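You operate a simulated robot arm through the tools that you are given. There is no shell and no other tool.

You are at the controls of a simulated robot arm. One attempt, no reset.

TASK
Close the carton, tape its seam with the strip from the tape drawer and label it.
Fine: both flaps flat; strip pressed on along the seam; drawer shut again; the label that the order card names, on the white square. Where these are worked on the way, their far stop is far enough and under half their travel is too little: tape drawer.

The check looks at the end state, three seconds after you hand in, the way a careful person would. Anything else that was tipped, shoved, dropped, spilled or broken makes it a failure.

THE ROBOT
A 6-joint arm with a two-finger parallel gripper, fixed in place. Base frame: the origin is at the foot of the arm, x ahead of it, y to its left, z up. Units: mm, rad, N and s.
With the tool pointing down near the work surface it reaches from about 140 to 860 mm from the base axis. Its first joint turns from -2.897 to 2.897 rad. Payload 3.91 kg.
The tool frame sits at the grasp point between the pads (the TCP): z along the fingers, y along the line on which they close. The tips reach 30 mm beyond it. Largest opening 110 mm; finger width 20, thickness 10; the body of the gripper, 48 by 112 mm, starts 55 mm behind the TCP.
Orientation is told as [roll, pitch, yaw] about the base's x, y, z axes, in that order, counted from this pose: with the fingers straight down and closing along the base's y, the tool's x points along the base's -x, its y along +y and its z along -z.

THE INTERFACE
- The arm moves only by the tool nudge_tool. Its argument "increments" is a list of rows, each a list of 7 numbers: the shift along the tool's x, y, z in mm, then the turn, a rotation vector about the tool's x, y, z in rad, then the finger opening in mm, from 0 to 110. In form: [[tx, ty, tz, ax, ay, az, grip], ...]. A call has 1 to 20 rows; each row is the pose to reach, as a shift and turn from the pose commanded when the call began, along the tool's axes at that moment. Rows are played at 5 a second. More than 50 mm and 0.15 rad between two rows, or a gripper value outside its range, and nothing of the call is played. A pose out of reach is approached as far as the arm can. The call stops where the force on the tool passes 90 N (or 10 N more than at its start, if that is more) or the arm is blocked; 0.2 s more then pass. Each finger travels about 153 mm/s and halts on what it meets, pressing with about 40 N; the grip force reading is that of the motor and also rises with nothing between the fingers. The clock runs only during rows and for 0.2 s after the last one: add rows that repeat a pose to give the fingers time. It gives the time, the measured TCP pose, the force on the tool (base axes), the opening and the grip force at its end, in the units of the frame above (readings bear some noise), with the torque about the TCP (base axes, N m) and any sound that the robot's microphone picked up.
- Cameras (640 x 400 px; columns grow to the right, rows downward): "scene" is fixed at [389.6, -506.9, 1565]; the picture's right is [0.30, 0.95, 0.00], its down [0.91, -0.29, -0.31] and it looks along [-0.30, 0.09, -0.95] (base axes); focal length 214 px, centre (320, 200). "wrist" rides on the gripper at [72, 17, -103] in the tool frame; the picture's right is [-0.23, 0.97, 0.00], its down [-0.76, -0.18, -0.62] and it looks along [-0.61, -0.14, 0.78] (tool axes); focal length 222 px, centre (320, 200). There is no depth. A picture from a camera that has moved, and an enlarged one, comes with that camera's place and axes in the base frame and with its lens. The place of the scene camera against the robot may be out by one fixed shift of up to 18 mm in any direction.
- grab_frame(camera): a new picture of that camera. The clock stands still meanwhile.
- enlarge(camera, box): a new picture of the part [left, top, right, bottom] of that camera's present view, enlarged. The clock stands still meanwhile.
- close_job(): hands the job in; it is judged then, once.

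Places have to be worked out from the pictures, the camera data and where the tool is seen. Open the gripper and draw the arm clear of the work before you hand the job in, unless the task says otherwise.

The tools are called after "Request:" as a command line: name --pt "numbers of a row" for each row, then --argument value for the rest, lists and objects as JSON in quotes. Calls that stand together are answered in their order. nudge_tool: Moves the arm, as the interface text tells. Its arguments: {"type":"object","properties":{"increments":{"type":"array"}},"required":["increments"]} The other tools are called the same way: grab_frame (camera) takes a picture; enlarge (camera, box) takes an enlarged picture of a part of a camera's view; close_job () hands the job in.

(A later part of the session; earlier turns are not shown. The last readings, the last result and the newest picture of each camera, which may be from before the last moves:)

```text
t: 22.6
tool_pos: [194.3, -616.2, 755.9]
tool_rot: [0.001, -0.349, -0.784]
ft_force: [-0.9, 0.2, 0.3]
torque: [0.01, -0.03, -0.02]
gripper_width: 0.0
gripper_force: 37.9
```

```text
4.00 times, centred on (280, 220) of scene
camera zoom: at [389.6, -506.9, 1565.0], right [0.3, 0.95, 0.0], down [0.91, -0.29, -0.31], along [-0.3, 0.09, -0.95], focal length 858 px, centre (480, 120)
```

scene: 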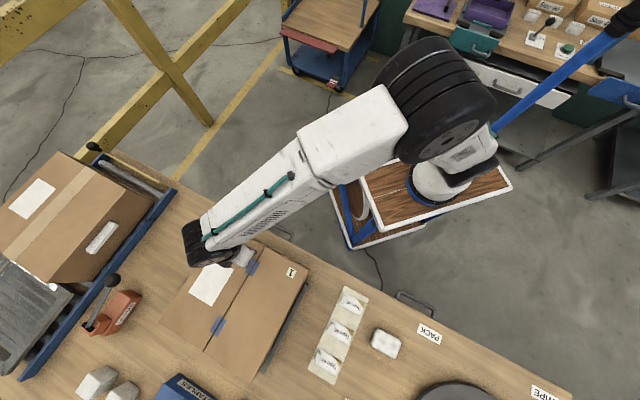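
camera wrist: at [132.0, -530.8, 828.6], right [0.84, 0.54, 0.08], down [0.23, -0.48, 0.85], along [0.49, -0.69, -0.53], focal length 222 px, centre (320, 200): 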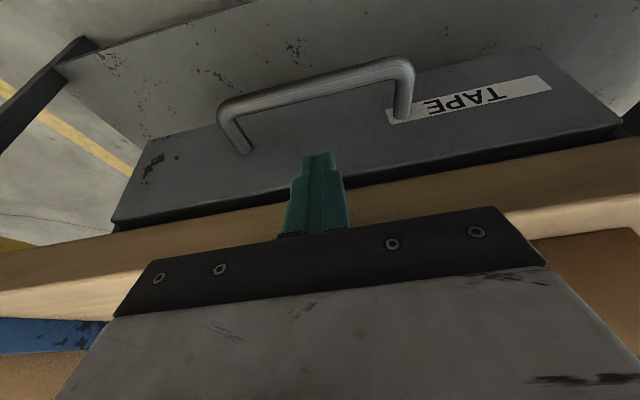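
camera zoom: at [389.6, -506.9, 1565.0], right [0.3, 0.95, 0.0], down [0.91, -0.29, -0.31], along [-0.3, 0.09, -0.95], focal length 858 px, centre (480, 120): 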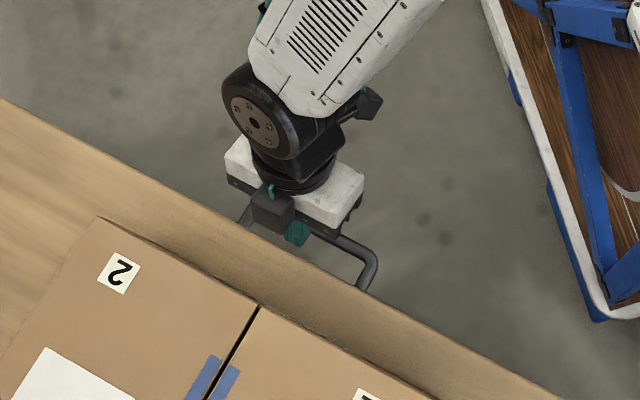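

The tip sits above the gap between bar and drawer front. I lower straight down 64 mm so the closed fingers hook behind the bar.

Request:
nudge_tool --pt "5.5 0 15 0 0 0 0" --pt "11 0 30 0 0 0 0" --pt "16.4 0 45 0 0 0 0" --pt "21.9 0 60.1 0 0 0 0" --pt "21.9 0 60.1 0 0 0 0"

Request:
grab_frame --camera "wrist"

Request:
enlarge --camera "scene" --box '[200, 170, 360, 270]'

```text
t: 23.8
tool_pos: [193.2, -616.7, 692.3]
tool_rot: [0.0, -0.35, -0.785]
ft_force: [1.7, -1.5, 0.8]
torque: [-0.05, -0.02, 0.04]
gripper_width: 0.0
gripper_force: 37.9
```

```text
taken
camera wrist: at [132.4, -531.1, 766.4], right [0.84, 0.54, 0.08], down [0.23, -0.48, 0.85], along [0.49, -0.69, -0.53], focal length 222 px, centre (320, 200)
```

wrist: 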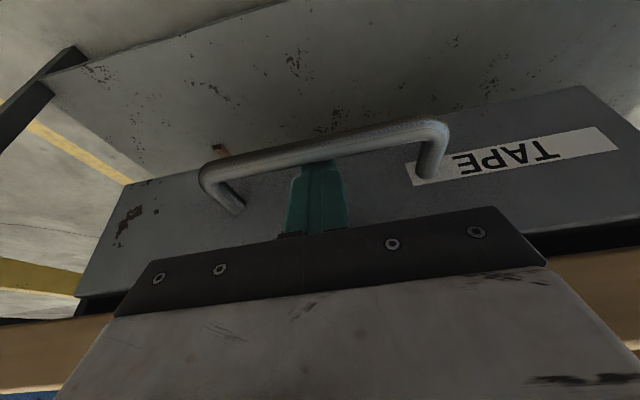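

```text
4.00 times, centred on (280, 220) of scene
camera zoom: at [389.6, -506.9, 1565.0], right [0.3, 0.95, 0.0], down [0.91, -0.29, -0.31], along [-0.3, 0.09, -0.95], focal length 858 px, centre (480, 120)
```

zoom: 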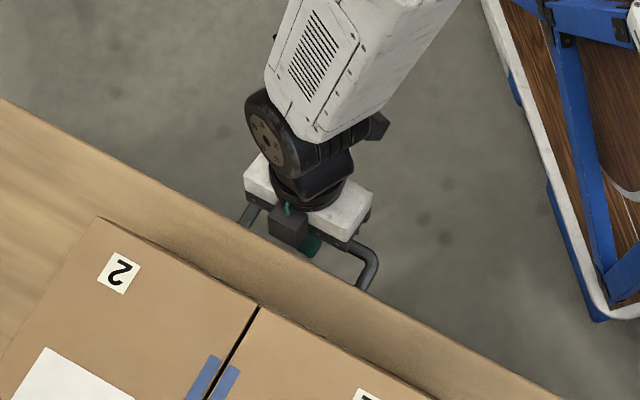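

The fingers are hooked behind the bar with no contact force. I pull the drawer toward the robot in small steps, up to 200 mm.

Request:
nudge_tool --pt "14.1 0 -5.1 0 0 0 0" --pt "28.2 0 -10.3 0 0 0 0" --pt "47 0 -17.1 0 0 0 0" --pt "65.8 0 -23.9 0 0 0 0" --pt "84.6 0 -30.8 0 0 0 0" --pt "103.4 0 -37.6 0 0 0 0" --pt "122.2 0 -44.5 0 0 0 0" --pt "141 0 -51.3 0 0 0 0" --pt "159.8 0 -58.1 0 0 0 0" --pt "178.6 0 -65 0 0 0 0" --pt "188 0 -68.4 0 0 0 0" --pt "188 0 -68.4 0 0 0 0"

Request:
grab_frame --camera "wrist"

Request:
grab_frame --camera "scene"

```text
t: 26.4
tool_pos: [50.7, -475.7, 693.4]
tool_rot: [0.001, -0.351, -0.785]
ft_force: [0.2, -0.1, 0.4]
torque: [-0.01, -0.01, 0.01]
gripper_width: 0.4
gripper_force: 38.1
```

```text
taken
camera wrist: at [-10.1, -389.1, 765.9], right [0.84, 0.54, 0.08], down [0.23, -0.48, 0.85], along [0.49, -0.69, -0.53], focal length 222 px, centre (320, 200)
```

wrist: 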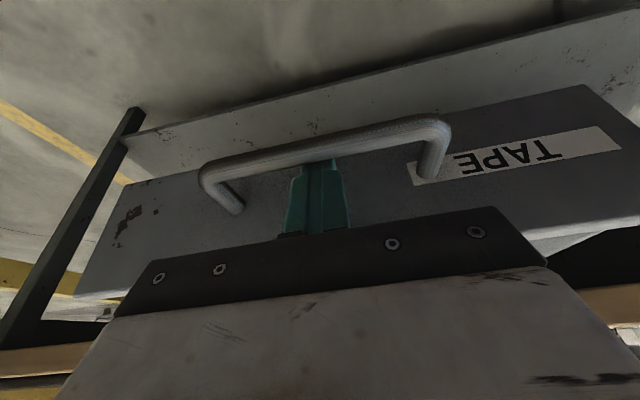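

```text
taken
```

scene: 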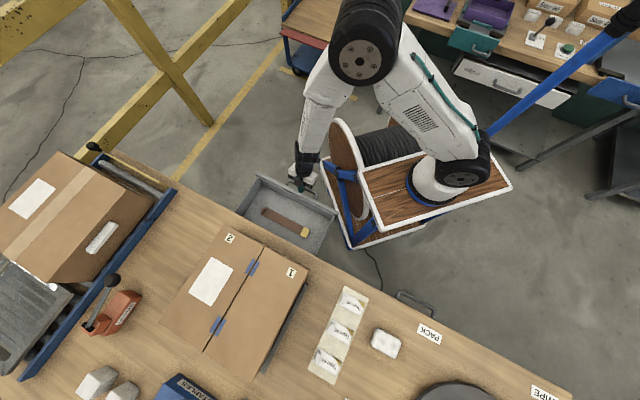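

The drawer is open 200 mm and shows a brown strip with a yellow tab. I zoom in to judge the travel, the strip and the closeness of the cart.

Request:
enlarge --camera "scene" --box '[220, 140, 380, 260]'

Request:
enlarge --camera "wrist" --box '[480, 100, 640, 340]'

```text
3.33 times, centred on (300, 200) of scene
camera zoom: at [389.6, -506.9, 1565.0], right [0.3, 0.95, 0.0], down [0.91, -0.29, -0.31], along [-0.3, 0.09, -0.95], focal length 715 px, centre (387, 200)
```

zoom: 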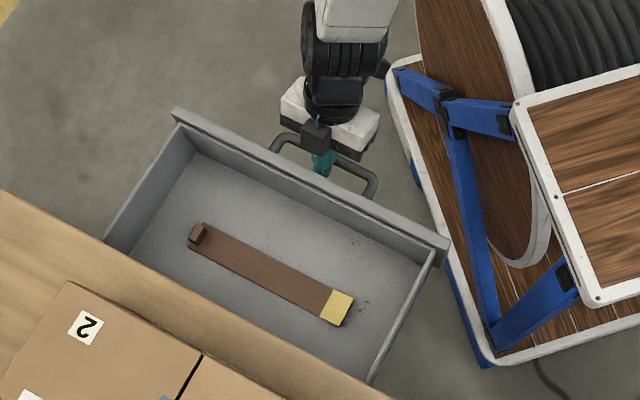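

```text
1.67 times, centred on (560, 220) of wrist
camera zoom: at [-10.1, -389.1, 765.9], right [0.84, 0.54, 0.08], down [0.23, -0.48, 0.85], along [0.49, -0.69, -0.53], focal length 370 px, centre (-80, 167)
```

zoom: 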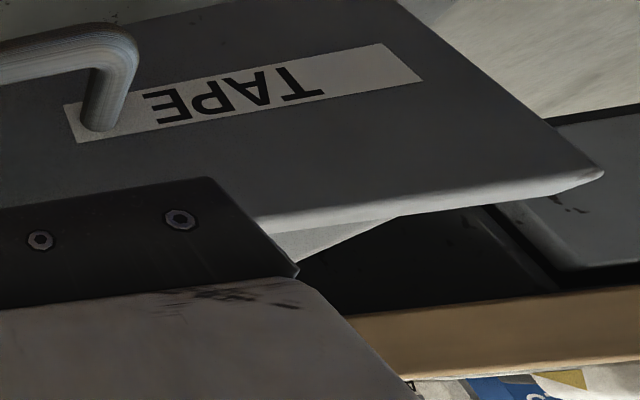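

The strip has a brown grip block at its left end and a yellow end. Geometry says the cart's lower board is on the floor, so nothing is in the way; I pull gently up to 50 mm more, toward the far stop.

Request:
nudge_tool --pt "9.4 0 -3.4 0 0 0 0" --pt "18.8 0 -6.8 0 0 0 0" --pt "28.2 0 -10.3 0 0 0 0" --pt "37.6 0 -13.7 0 0 0 0" --pt "47 0 -17.1 0 0 0 0" --pt "47 0 -17.1 0 0 0 0"

Request:
enlarge --camera "scene" --box '[220, 140, 380, 260]'

```text
t: 27.8
tool_pos: [15.7, -439.5, 693.1]
tool_rot: [0.0, -0.35, -0.785]
ft_force: [-0.1, -0.5, -0.5]
torque: [0.01, 0.03, 0.0]
gripper_width: 0.0
gripper_force: 37.8
```

```text
3.33 times, centred on (300, 200) of scene
camera zoom: at [389.6, -506.9, 1565.0], right [0.3, 0.95, 0.0], down [0.91, -0.29, -0.31], along [-0.3, 0.09, -0.95], focal length 715 px, centre (387, 200)
```

zoom: 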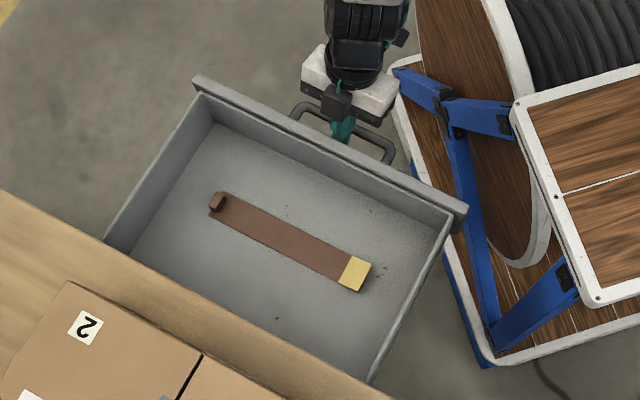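

The drawer slides freely and is open 250 mm, well over what's needed. I unhook straight up and then level the tool above the drawer to look at the strip.

Request:
nudge_tool --pt "-10.3 0 -28.2 0 0 0 0" --pt "-22 0 -61 0 0 0 0" --pt "-37 0 -103 0 0 0 0" --pt "-52 0 -145 0 0.1 0 0" --pt "-68 0 -188 0 0.2 0 0" --pt "-82 0 -225 0 0.3 0 0" --pt "-96 0 -263 0 0.35 0 0" --pt "-96 0 -263 0 0.35 0 0"

Request:
grab_frame --camera "wrist"

Request:
grab_frame --camera "scene"

```text
t: 29.6
tool_pos: [13.9, -444.2, 974.7]
tool_rot: [0.0, 0.002, -0.785]
ft_force: [-0.2, 0.5, -0.2]
torque: [0.02, 0.0, 0.03]
gripper_width: 0.0
gripper_force: 37.9
```

```text
taken
camera wrist: at [-24.8, -380.5, 1078.7], right [0.85, 0.53, 0.0], down [0.41, -0.66, 0.62], along [0.33, -0.53, -0.78], focal length 222 px, centre (320, 200)
```

wrist: 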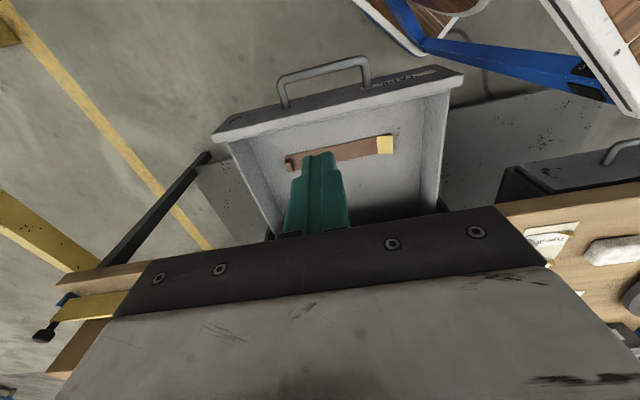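

```text
taken
```

scene: 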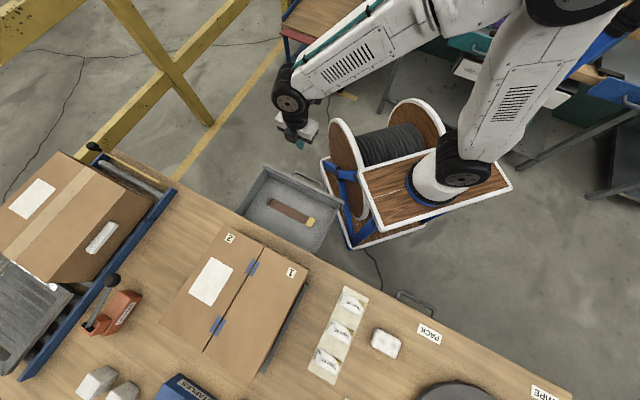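

I zoom both cameras on the strip to see its grip block.

Request:
enlarge --camera "wrist" --box '[260, 110, 420, 210]'

Request:
enlarge --camera "scene" --box '[255, 185, 335, 235]'

```text
4.00 times, centred on (340, 160) of wrist
camera zoom: at [-24.8, -380.5, 1078.7], right [0.85, 0.53, 0.0], down [0.41, -0.66, 0.62], along [0.33, -0.53, -0.78], focal length 888 px, centre (240, 360)
```

zoom: 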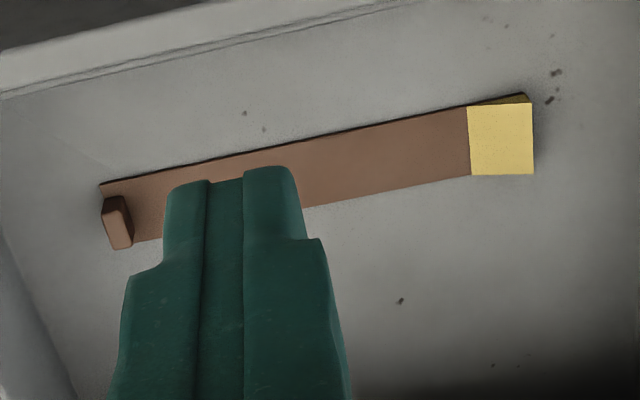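

```text
8.00 times, centred on (295, 210) of scene
camera zoom: at [389.6, -506.9, 1565.0], right [0.3, 0.95, 0.0], down [0.91, -0.29, -0.31], along [-0.3, 0.09, -0.95], focal length 1716 px, centre (520, 120)
```

zoom: 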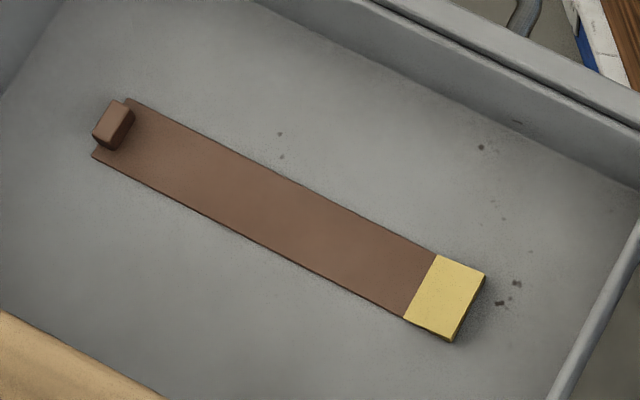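

The grip block is a small upright tab and the yellow end looks slightly raised. I move left and lower to get a close second view for triangulation and to understand the yellow end.

Request:
nudge_tool --pt "0 -30 30 0 0 0 0" --pt "0 -60 60 0 0 0 0" --pt "0 -80 100 0 0 0 0" --pt "0 -80 130 0 0 0 0" --pt "0 -80 130 0 0 0 0"

Request:
grab_frame --camera "wrist"

Request:
enlarge --camera "wrist" --box '[300, 80, 560, 240]'

```text
t: 30.8
tool_pos: [-42.3, -501.0, 842.4]
tool_rot: [-0.001, 0.001, -0.784]
ft_force: [0.3, -0.3, -0.7]
torque: [-0.03, 0.0, -0.01]
gripper_width: 0.0
gripper_force: 37.5
```

```text
taken
camera wrist: at [-80.9, -436.2, 945.9], right [0.85, 0.53, 0.0], down [0.41, -0.66, 0.62], along [0.33, -0.53, -0.78], focal length 222 px, centre (320, 200)
```

wrist: 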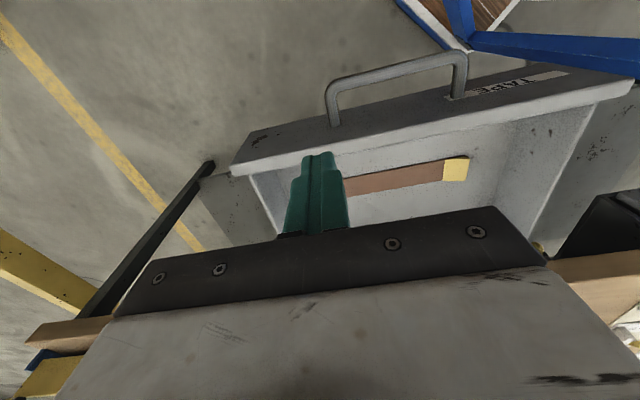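

```text
2.46 times, centred on (430, 160) of wrist
camera zoom: at [-80.9, -436.2, 945.9], right [0.85, 0.53, 0.0], down [0.41, -0.66, 0.62], along [0.33, -0.53, -0.78], focal length 547 px, centre (49, 298)
```

zoom: 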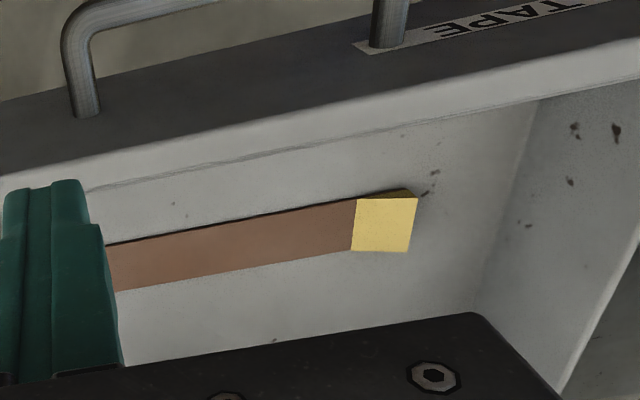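

The yellow end is a tab lifted ~16 mm from the strip's end; the strip lies at z≈638. I move to see that end and the strip's edge at close range before deciding how to handle it.

Request:
nudge_tool --pt "-15 40 0 0 0 0 0" --pt "-30 80 0 0 0 0 0" --pt "-50 120 0 0 0 0 0" --pt "-70 160 10 0 0 0 0" --pt "-86 201 25 0 0 0 0" --pt "-86 201 65 0 0 0 0" --pt "-86 201 65 0 0 0 0"

Request:
grab_frame --camera "wrist"

Request:
enlarge --camera "wrist" --box '[270, 100, 430, 200]'

```text
t: 32.4
tool_pos: [165.4, -416.8, 778.6]
tool_rot: [0.001, 0.001, -0.784]
ft_force: [0.3, -0.3, -0.1]
torque: [0.01, 0.0, -0.03]
gripper_width: 0.0
gripper_force: 38.1
```

```text
taken
camera wrist: at [125.8, -352.2, 881.8], right [0.85, 0.53, 0.0], down [0.41, -0.66, 0.62], along [0.33, -0.53, -0.78], focal length 222 px, centre (320, 200)
```

wrist: 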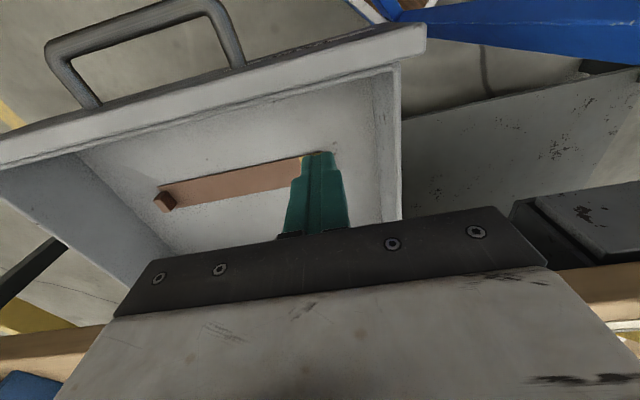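

```text
4.00 times, centred on (350, 150) of wrist
camera zoom: at [125.8, -352.2, 881.8], right [0.85, 0.53, 0.0], down [0.41, -0.66, 0.62], along [0.33, -0.53, -0.78], focal length 888 px, centre (200, 400)
```

zoom: 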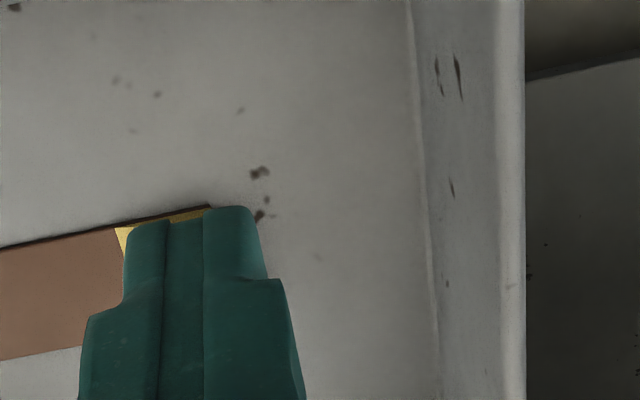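

The finger hides the yellow tab from here, but the block is visible. I zoom on the block and shift sideways to uncover the tab.

Request:
enlarge --camera "wrist" --box '[130, 150, 290, 250]'

Request:
nudge_tool --pt "0 -30 0 0 0 0 0" --pt "0 -60 0 0 0 0 0" --pt "0 -60 0 0 0 0 0"

Request:
grab_frame --camera "wrist"

Request:
enlarge --camera "wrist" --box '[330, 100, 490, 200]'

```text
4.00 times, centred on (210, 200) of wrist
camera zoom: at [125.8, -352.2, 881.8], right [0.85, 0.53, 0.0], down [0.41, -0.66, 0.62], along [0.33, -0.53, -0.78], focal length 888 px, centre (760, 200)
```

zoom: 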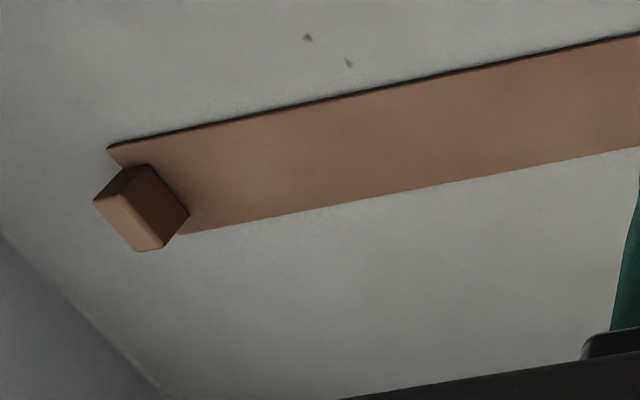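

```text
t: 33.2
tool_pos: [119.0, -458.4, 776.1]
tool_rot: [0.0, 0.002, -0.785]
ft_force: [-1.1, 0.7, 0.0]
torque: [0.02, -0.03, -0.05]
gripper_width: 0.0
gripper_force: 37.1
```

```text
taken
camera wrist: at [79.6, -394.1, 880.0], right [0.85, 0.53, 0.0], down [0.41, -0.66, 0.62], along [0.33, -0.53, -0.78], focal length 222 px, centre (320, 200)
```

wrist: 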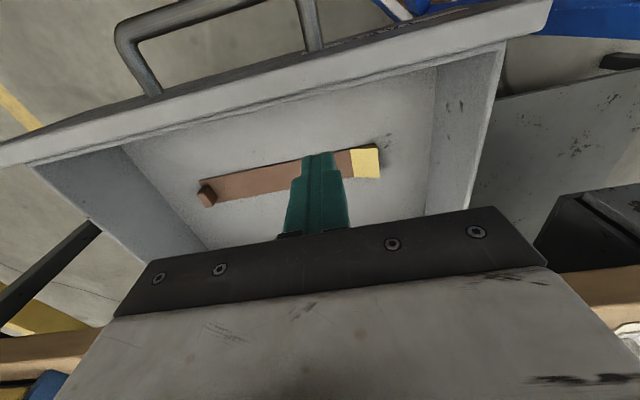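

```text
4.00 times, centred on (410, 150) of wrist
camera zoom: at [79.6, -394.1, 880.0], right [0.85, 0.53, 0.0], down [0.41, -0.66, 0.62], along [0.33, -0.53, -0.78], focal length 888 px, centre (-40, 400)
```

zoom: 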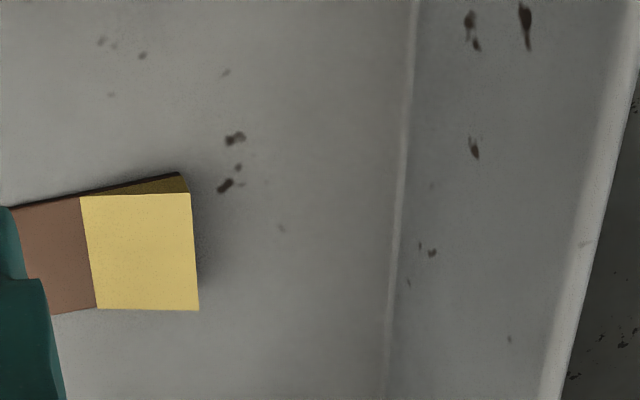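

The strip lies along the drawer: grip block top at about (47,-621,658), 22 mm across and 10 mm thick. To clear the drawer's side wall I turn the gripper +90° so it closes across the strip, and go above the block.

Request:
nudge_tool --pt "-6 -15 -5 0 0 -0.14 0" --pt "-12 -30 -5 0 0 -0.28 10" --pt "-18 -45 -5 0 0 -0.42 20" --pt "-24 -60 -5 0 0 -0.56 30" --pt "-30 -75 -5 0 0 -0.7 40" --pt "-36 -90 -5 0 0 -0.84 50" --pt "-42 -105 -5 0 0 -0.98 50" --pt "-48 -120 -5 0 0 -1.12 50" --pt "-54 -135 -5 0 0 -1.26 50" --pt "-60 -150 -5 0 0 -1.4 50" --pt "-64.7 -165.8 -5 0 0 -1.54 50" --pt "-64.7 -165.8 -5 0 0 -1.571 50" --pt "-64.7 -165.8 -5 0 0 -1.571 50"

Request:
grab_frame --camera "wrist"

Request:
grab_frame --camera "scene"

```text
t: 36.0
tool_pos: [48.3, -618.4, 783.5]
tool_rot: [0.002, -0.002, 0.786]
ft_force: [-0.5, -0.6, 0.0]
torque: [0.01, 0.04, -0.01]
gripper_width: 50.1
gripper_force: 0.1
```

```text
taken
camera wrist: at [-14.8, -658.0, 887.4], right [-0.53, 0.85, 0.0], down [0.66, 0.41, 0.62], along [0.53, 0.33, -0.78], focal length 222 px, centre (320, 200)
```

wrist: 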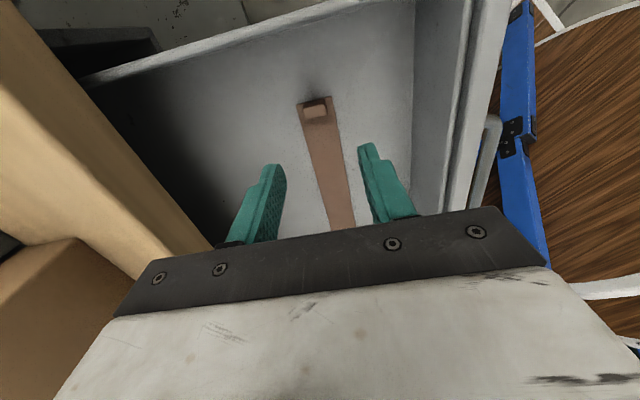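

```text
taken
```

scene: 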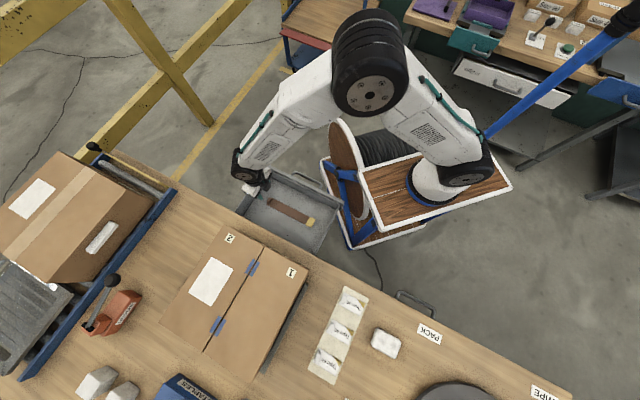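

The gripper straddles the strip's line; I zoom to refine the block's position relative to the fingers.

Request:
enlarge --camera "wrist" --box '[240, 70, 400, 170]'

```text
4.00 times, centred on (320, 120) of wrist
camera zoom: at [-14.8, -658.0, 887.4], right [-0.53, 0.85, 0.0], down [0.66, 0.41, 0.62], along [0.53, 0.33, -0.78], focal length 888 px, centre (320, 520)
```

zoom: 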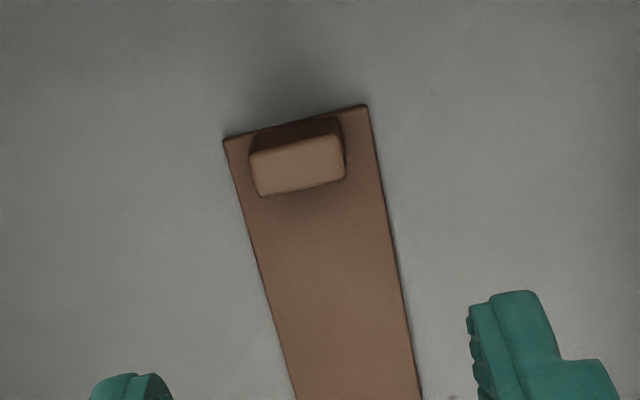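

Block centre computed at (47,-626), strip aligned with the drawer. I descend straddling it to tip height ≈646, leaving the strip surface untouched.

Request:
nudge_tool --pt "6.2 -4.7 20 0 0 0 50" --pt "6.2 -4.7 50 0 0 0 50" --pt "6.2 -4.7 80 0 0 0 50" --pt "6.2 -4.7 100 0 0 0 50" --pt "6.2 -4.7 107.5 0 0 0 50" --pt "6.2 -4.7 107.5 0 0 0 50"

Request:
grab_frame --camera "wrist"

Request:
enlarge --camera "wrist" --box '[220, 60, 420, 220]'

```text
t: 37.4
tool_pos: [45.4, -626.4, 675.7]
tool_rot: [0.002, -0.001, 0.785]
ft_force: [-0.5, -0.6, 0.0]
torque: [0.0, 0.0, -0.03]
gripper_width: 50.1
gripper_force: 0.1
```

```text
taken
camera wrist: at [-17.6, -665.7, 779.5], right [-0.53, 0.85, 0.0], down [0.66, 0.41, 0.62], along [0.53, 0.33, -0.78], focal length 222 px, centre (320, 200)
```

wrist: 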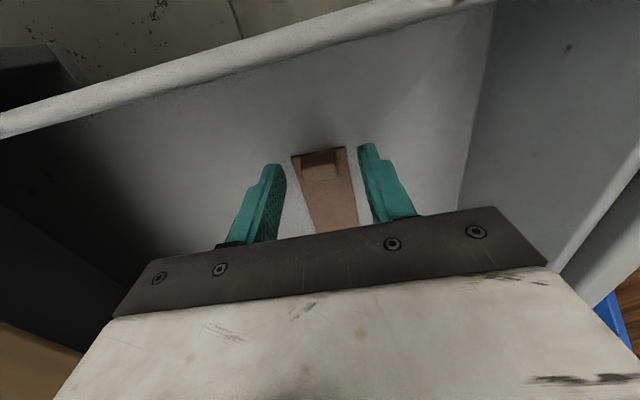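

```text
2.50 times, centred on (320, 140) of wrist
camera zoom: at [-17.6, -665.7, 779.5], right [-0.53, 0.85, 0.0], down [0.66, 0.41, 0.62], along [0.53, 0.33, -0.78], focal length 555 px, centre (320, 350)
```

zoom: 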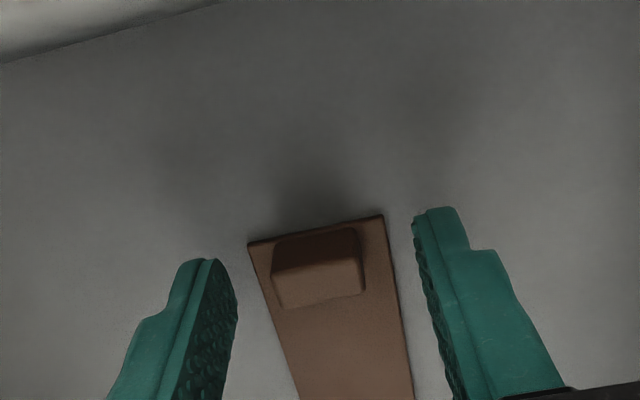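

Block is centred between the fingers (block z≈638–658). I lower 3 mm more and close on it.

Request:
nudge_tool --pt "0 0 3 0 0 0 50" --pt "0 0 3 0 0 0 30" --pt "0 0 3 0 0 0 10" --pt "0 0 3 0 0 0 10" --pt "0 0 3 0 0 0 10"

Request:
enlarge --camera "wrist" --box '[220, 60, 420, 220]'

```text
t: 38.6
tool_pos: [46.0, -628.9, 672.2]
tool_rot: [0.003, 0.0, 0.786]
ft_force: [-0.2, 0.6, 0.1]
torque: [-0.03, 0.03, 0.03]
gripper_width: 22.7
gripper_force: 40.2
```

```text
2.50 times, centred on (320, 140) of wrist
camera zoom: at [-17.3, -666.4, 777.1], right [-0.53, 0.85, 0.0], down [0.66, 0.41, 0.62], along [0.53, 0.33, -0.78], focal length 555 px, centre (320, 350)
```

zoom: 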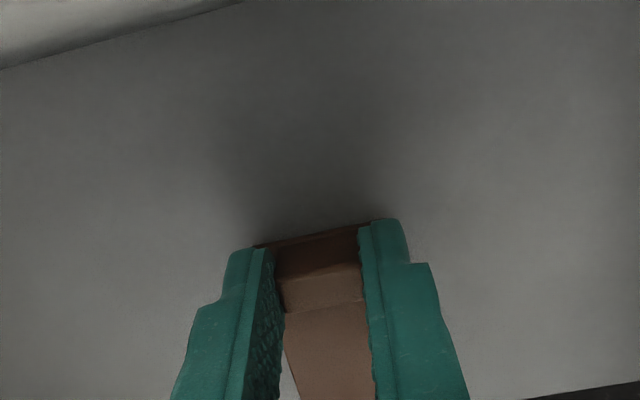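

The block is held (22.7 mm, 40 N). I lift straight up out of the drawer.

Request:
nudge_tool --pt "0 0 -15 0 0 0 10" --pt "0 0 -45 0 0 0 10" --pt "0 0 -85 0 0 0 10" --pt "0 0 -130 0 0 0 10" --pt "0 0 -175 0 0 0 10" --pt "0 0 -220 0 0 0 10" --pt "0 0 -265 0 0 0 10" --pt "0 0 -310 0 0 0 10" --pt "0 0 -310 0 0 0 10"

Request:
grab_frame --camera "wrist"

Request:
grab_frame --camera "scene"

```text
t: 40.6
tool_pos: [46.2, -629.0, 981.5]
tool_rot: [0.003, 0.001, 0.785]
ft_force: [-0.7, -1.2, 0.3]
torque: [-0.03, 0.0, -0.02]
gripper_width: 22.4
gripper_force: 40.6
```

```text
taken
camera wrist: at [-17.2, -667.6, 1086.1], right [-0.53, 0.85, 0.0], down [0.66, 0.41, 0.62], along [0.53, 0.33, -0.78], focal length 222 px, centre (320, 200)
```

wrist: 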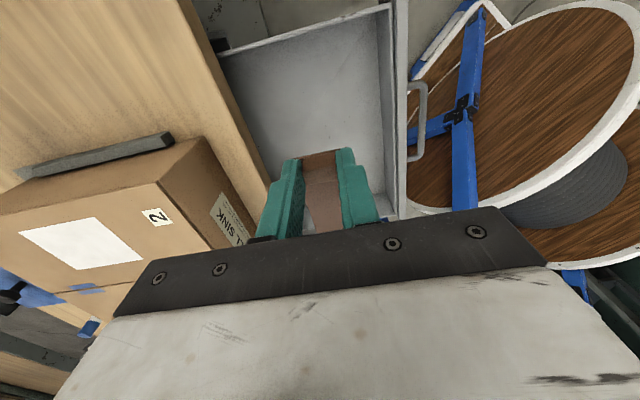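

```text
taken
```

scene: 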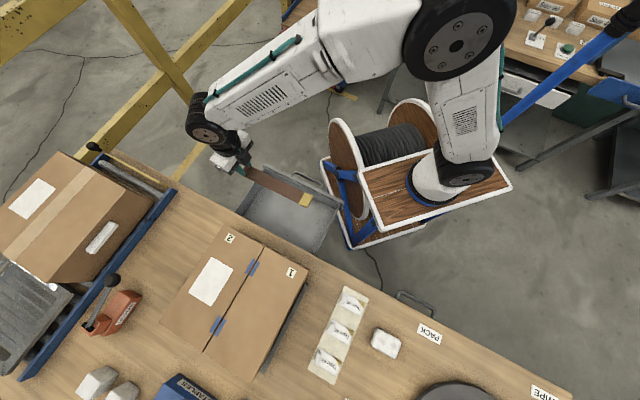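

The strip came along rigidly. I zoom on it in the scene view to inspect the yellow end now that it's lifted.

Request:
enlarge --camera "scene" --box '[220, 150, 340, 225]'

```text
5.33 times, centred on (280, 188) of scene
camera zoom: at [389.6, -506.9, 1565.0], right [0.3, 0.95, 0.0], down [0.91, -0.29, -0.31], along [-0.3, 0.09, -0.95], focal length 1144 px, centre (533, 267)
```

zoom: 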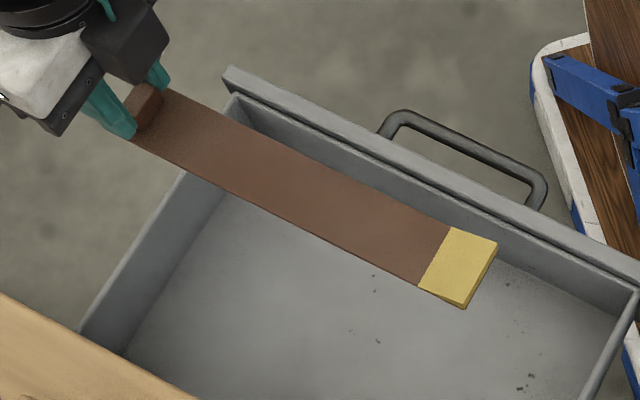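

The strip is held firmly and level, so I carry it over the carton, turning −90° so it extends backward from the gripper along the seam. I stop about 70 mm above the flaps.

Request:
nudge_tool --pt "-5 -5 -20 0 0 0.05 10" --pt "-20 -24 -20 0 0 0.18 10" --pt "-35 -43 -20 0 0 0.32 10" --pt "-50 -62 -20 0 0 0.46 10" --pt "-65 -83 -20 0 0 0.6 10" --pt "-80 -104 -20 0 0 0.74 10" --pt "-95 -125 -20 0 0 0.88 10" --pt "-110 -146 -20 0 0 1.02 10" --pt "-125 -167 -20 0 0 1.16 10" --pt "-140 -188 -20 0 0 1.3 10" --pt "-155 -206 -20 0 0 1.44 10" --pt "-164 -218 -20 0 0 1.557 10" --pt "-164 -218 -20 0 0 1.557 10"

Request:
grab_frame --camera "wrist"

Request:
grab_frame --camera "scene"

```text
t: 43.4
tool_pos: [317.9, -668.1, 1004.1]
tool_rot: [0.0, 0.001, -0.773]
ft_force: [0.9, -0.5, 0.0]
torque: [0.04, 0.01, 0.0]
gripper_width: 22.6
gripper_force: 40.0
```

```text
taken
camera wrist: at [277.8, -604.3, 1108.2], right [0.84, 0.54, 0.0], down [0.42, -0.66, 0.62], along [0.34, -0.52, -0.78], focal length 222 px, centre (320, 200)
```

wrist: 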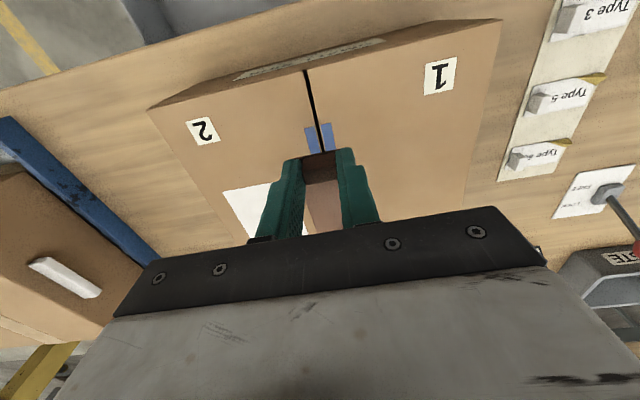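

```text
taken
```

scene: 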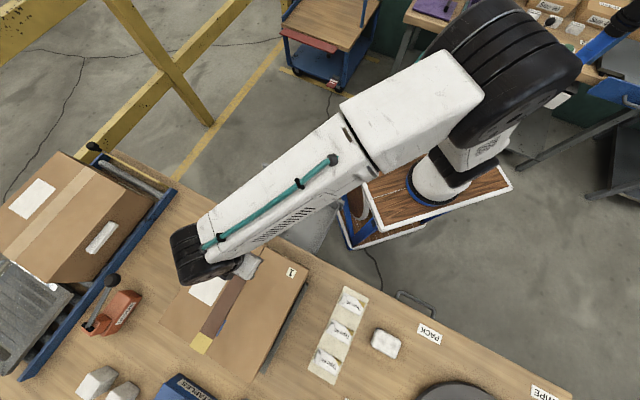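

The strip is above the seam. I zoom in both views to measure alignment.

Request:
enlarge --camera "scene" --box '[150, 220, 330, 390]'

Request:
enlarge --camera "wrist" --box '[220, 50, 440, 220]'

```text
2.35 times, centred on (240, 305) of scene
camera zoom: at [389.6, -506.9, 1565.0], right [0.3, 0.95, 0.0], down [0.91, -0.29, -0.31], along [-0.3, 0.09, -0.95], focal length 505 px, centre (508, -47)
```

zoom: 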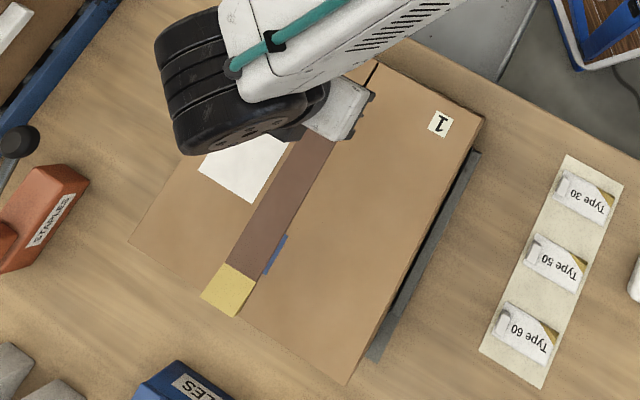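

```text
2.35 times, centred on (330, 135) of wrist
camera zoom: at [277.8, -604.3, 1108.2], right [0.84, 0.54, 0.0], down [0.42, -0.66, 0.62], along [0.34, -0.52, -0.78], focal length 523 px, centre (296, 353)
```

zoom: 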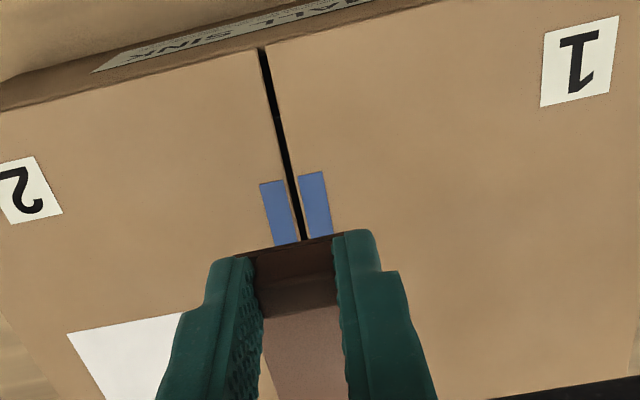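

The strip is within a few mm of the seam line. I shift 5 mm to the front so it's centred between the carton edges, and go down to ~8 mm above the flaps to check alignment without parallax.

Request:
nudge_tool --pt "5 -1 20 0 0 0.012 10" --pt "5 -1 40 0 0 0.012 10" --pt "5 -1 55 0 0 0.012 10" --pt "5 -1 65 0 0 0.012 10" --pt "5 -1 65 0 0 0.012 10"

Request:
enlarge --camera "scene" --box '[170, 230, 310, 360]'

Request:
enlarge --camera "wrist" --box '[220, 50, 440, 220]'

```text
t: 44.6
tool_pos: [310.9, -664.5, 939.0]
tool_rot: [-0.001, 0.0, -0.785]
ft_force: [0.4, 1.9, 10.4]
torque: [0.04, -0.1, 0.03]
gripper_width: 22.5
gripper_force: 39.8
```

```text
3.08 times, centred on (240, 295) of scene
camera zoom: at [389.6, -506.9, 1565.0], right [0.3, 0.95, 0.0], down [0.91, -0.29, -0.31], along [-0.3, 0.09, -0.95], focal length 660 px, centre (566, -92)
```

zoom: 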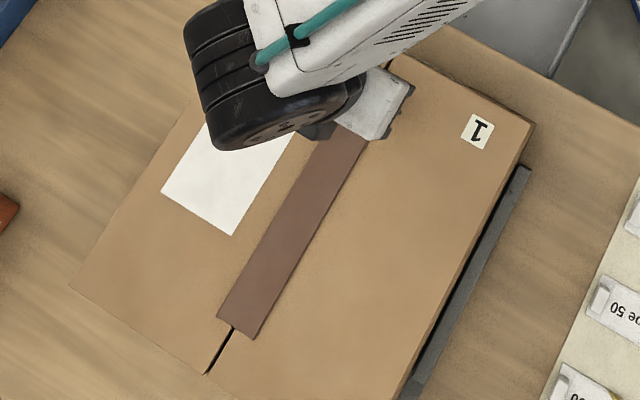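

```text
2.35 times, centred on (330, 135) of wrist
camera zoom: at [271.8, -600.1, 1042.2], right [0.85, 0.53, 0.0], down [0.41, -0.66, 0.62], along [0.33, -0.53, -0.78], focal length 523 px, centre (296, 353)
```

zoom: 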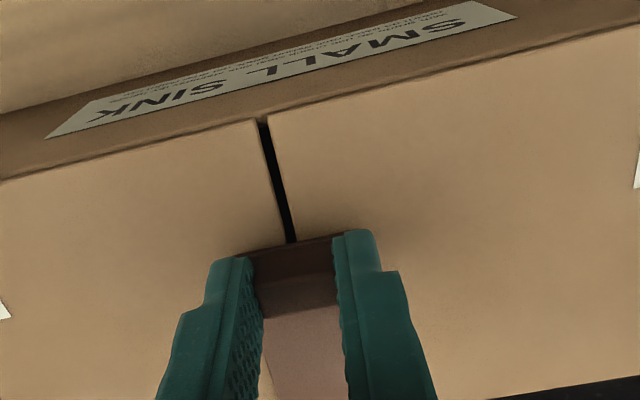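

On touching, the yellow tab vanished and the strip lies flat over the seam, covering the marks (10 N contact). I press down gently at the block, then open the fingers.

Request:
nudge_tool --pt "0 0 2 0 0 0 10" --pt "0 0 4 0 0 0 10" --pt "0 0 4 0 0 0 10" --pt "0 0 0 0 0 0 10" --pt "0 0 0 0 0 0 50" --pt "0 0 0 0 0 0 50"

Request:
enlarge --camera "wrist" --box '[220, 50, 440, 220]'

```text
t: 46.0
tool_pos: [310.2, -662.8, 937.5]
tool_rot: [0.002, 0.003, -0.784]
ft_force: [0.6, 0.0, -1.1]
torque: [0.03, 0.03, 0.0]
gripper_width: 50.0
gripper_force: 0.0
```

```text
2.35 times, centred on (330, 135) of wrist
camera zoom: at [271.9, -599.4, 1041.0], right [0.85, 0.53, 0.0], down [0.41, -0.66, 0.62], along [0.33, -0.53, -0.78], focal length 523 px, centre (296, 353)
```

zoom: 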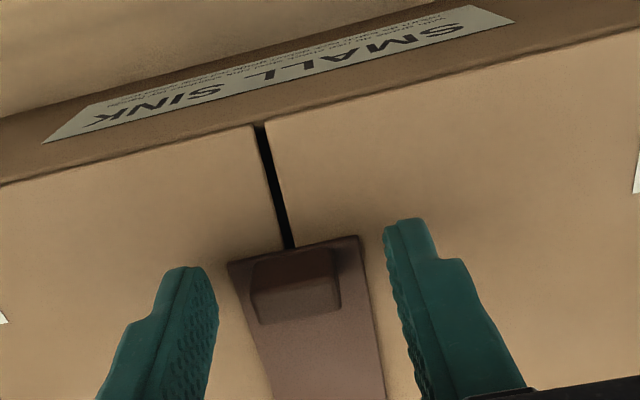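

The strip stays on. I lift, close the fingers, and then press at points along the strip, starting just behind the block.

Request:
nudge_tool --pt "0 0 -30 0 0 0 50" --pt "0 0 -60 0 0 0 50" --pt "0 0 -60 0 0 0 0" --pt "-20 0 -60 0 0 0 0" --pt "-40 0 -50 0 0 0 0" --pt "-40 0 -20 0 0 0 0" --pt "-40 0 0 0 0 0 0" --pt "-40 0 6 0 0 0 0" --pt "-40 0 10 0 0 0 0" --pt "-40 0 10 0 0 0 0"

Request:
grab_frame --camera "wrist"

Request:
enlarge --camera "scene" --box '[170, 230, 310, 360]'

```text
t: 48.2
tool_pos: [340.4, -691.6, 930.0]
tool_rot: [-0.005, -0.005, -0.782]
ft_force: [2.2, -5.7, 44.8]
torque: [-0.11, -0.02, 0.03]
gripper_width: 0.0
gripper_force: 37.5
```

```text
taken
camera wrist: at [300.9, -627.0, 1033.3], right [0.85, 0.53, 0.0], down [0.41, -0.66, 0.63], along [0.33, -0.53, -0.78], focal length 222 px, centre (320, 200)
```

wrist: 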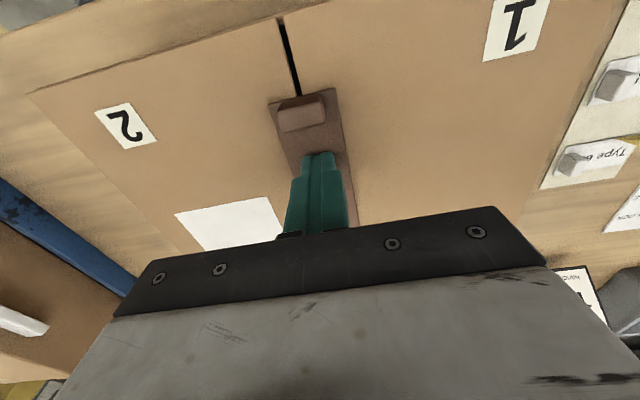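

```text
3.08 times, centred on (240, 295) of scene
camera zoom: at [389.6, -506.9, 1565.0], right [0.3, 0.95, 0.0], down [0.91, -0.29, -0.31], along [-0.3, 0.09, -0.95], focal length 660 px, centre (566, -92)
```

zoom: 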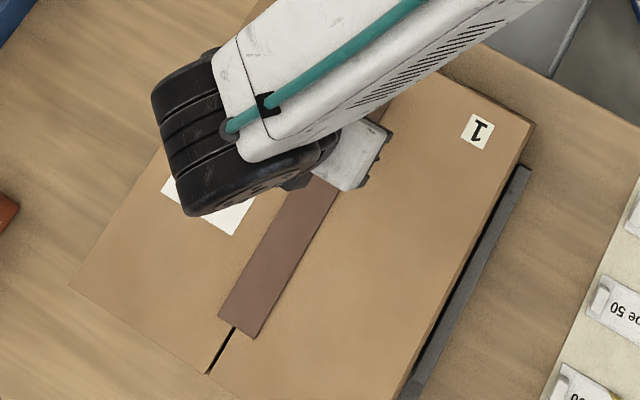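

Pressing gives a firm 45 N and the strip didn't shift. I press at three more points, 35 mm apart, lifting between them.

Request:
nudge_tool --pt "0 0 -15 0 0 0 0" --pt "-35 0 -15 0 0 0 0" --pt "-35 0 -4 0 0 0 0" --pt "-35 0 0 0 0 0 0" --pt "-35 0 0 0 0 0 0" --pt "-35 0 -15 0 0 0 0" --pt "-70 0 -15 0 0 0 0" --pt "-70 0 -4 0 0 0 0" --pt "-70 0 0 0 0 0 0" --pt "-70 0 0 0 0 0 0" --pt "-70 0 -15 0 0 0 0" --pt "-105 0 -15 0 0 0 0" --pt "-105 0 -4 0 0 0 0" --pt "-105 0 0 0 0 0 0" --pt "-105 0 0 0 0 0 0"

Request:
grab_frame --camera "wrist"

Request:
enlarge --camera "scene" --box '[170, 230, 310, 360]'

```text
t: 51.4
tool_pos: [415.1, -765.9, 929.9]
tool_rot: [-0.002, -0.003, -0.784]
ft_force: [-0.2, 1.8, 31.5]
torque: [0.1, 0.01, -0.01]
gripper_width: 0.0
gripper_force: 38.3
```

```text
taken
camera wrist: at [375.7, -702.3, 1034.2], right [0.85, 0.53, 0.0], down [0.41, -0.66, 0.63], along [0.33, -0.53, -0.78], focal length 222 px, centre (320, 200)
```

wrist: 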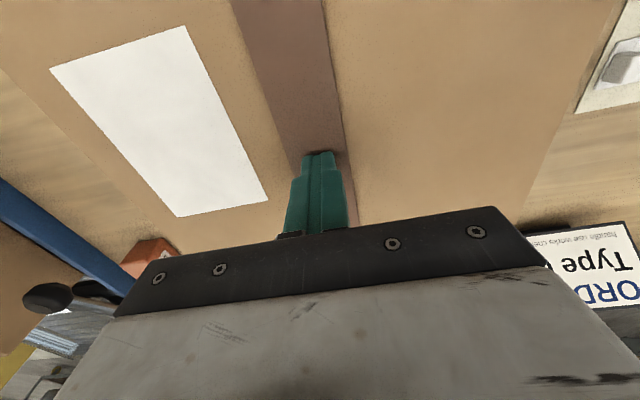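

```text
3.08 times, centred on (240, 295) of scene
camera zoom: at [389.6, -506.9, 1565.0], right [0.3, 0.95, 0.0], down [0.91, -0.29, -0.31], along [-0.3, 0.09, -0.95], focal length 660 px, centre (566, -92)
```

zoom: 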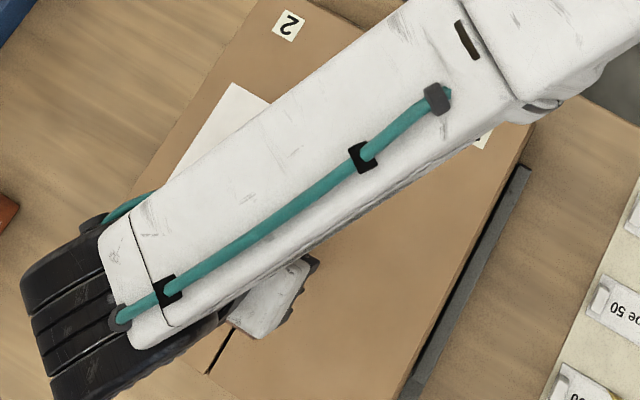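

Going well (32 N at 184 mm along the seam). I continue to two further points toward the far end.

Request:
nudge_tool --pt "0 0 -15 0 0 0 0" --pt "-35 0 -15 0 0 0 0" --pt "-35 0 -4 0 0 0 0" --pt "-35 0 0 0 0 0 0" --pt "-35 0 0 0 0 0 0"

Request:
enlarge --camera "wrist" --box '[520, 210, 640, 310]'

```text
t: 52.6
tool_pos: [439.5, -790.4, 930.1]
tool_rot: [-0.004, -0.004, -0.782]
ft_force: [-0.2, 1.4, 27.7]
torque: [0.07, 0.08, -0.03]
gripper_width: 0.0
gripper_force: 37.5
```

```text
4.00 times, centred on (580, 260) of wrist
camera zoom: at [399.6, -726.3, 1034.4], right [0.85, 0.53, 0.0], down [0.41, -0.66, 0.63], along [0.33, -0.53, -0.78], focal length 888 px, centre (-720, -40)
```

zoom: 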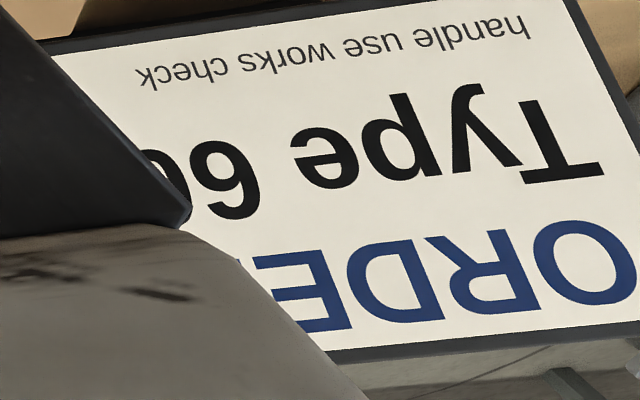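

Type 60 is confirmed, and force is 28 N at 218 mm along. One more press near the strip's far end (about 250 mm).

Request:
nudge_tool --pt "0 0 -15 0 0 0 0" --pt "-32 0 -15 0 0 0 0" --pt "-32 0 -4 0 0 0 0" --pt "-32 0 1 0 0 0 0" --pt "-32 0 1 0 0 0 0"

Request:
grab_frame --camera "wrist"

```text
t: 53.8
tool_pos: [461.5, -813.3, 930.5]
tool_rot: [-0.003, -0.004, -0.783]
ft_force: [-2.0, 5.2, 32.3]
torque: [0.22, 0.07, -0.07]
gripper_width: 0.2
gripper_force: 37.6
```

```text
taken
camera wrist: at [422.6, -748.8, 1034.1], right [0.85, 0.53, 0.0], down [0.41, -0.66, 0.63], along [0.33, -0.53, -0.78], focal length 222 px, centre (320, 200)
```

wrist: 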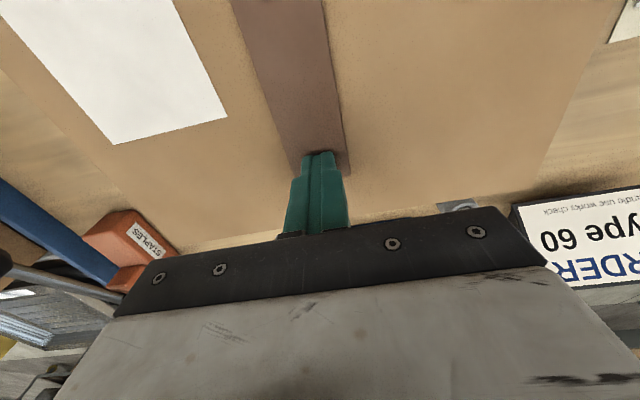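

The far end is pressed too (32 N). I return to the front and press on the block end as well.

Request:
nudge_tool --pt "0 0 -25 0 0 0 0" --pt "30 0 -60 0 0 0 0" --pt "75 0 -60 0 0 0 0" --pt "120 0 -60 0 0 0 0" --pt "165 0 -60 0 0 0 0" --pt "210 0 -60 0 0 0 0" --pt "212 0 -35 0 0 0 0" --pt "212 0 -22 0 0 0 0" --pt "212 0 -17 0 0 0 0" --pt "212 0 -17 0 0 0 0"

Request:
grab_frame --camera "wrist"

```text
t: 56.0
tool_pos: [312.4, -662.4, 949.0]
tool_rot: [-0.004, -0.002, -0.784]
ft_force: [-5.0, 8.9, 49.8]
torque: [0.09, 0.03, 0.08]
gripper_width: 0.2
gripper_force: 37.5
```

```text
taken
camera wrist: at [272.3, -597.3, 1052.1], right [0.85, 0.53, 0.0], down [0.41, -0.66, 0.63], along [0.33, -0.53, -0.78], focal length 222 px, centre (320, 200)
```

wrist: 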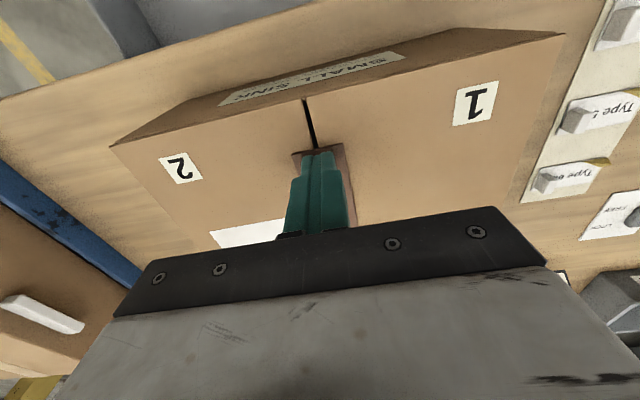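

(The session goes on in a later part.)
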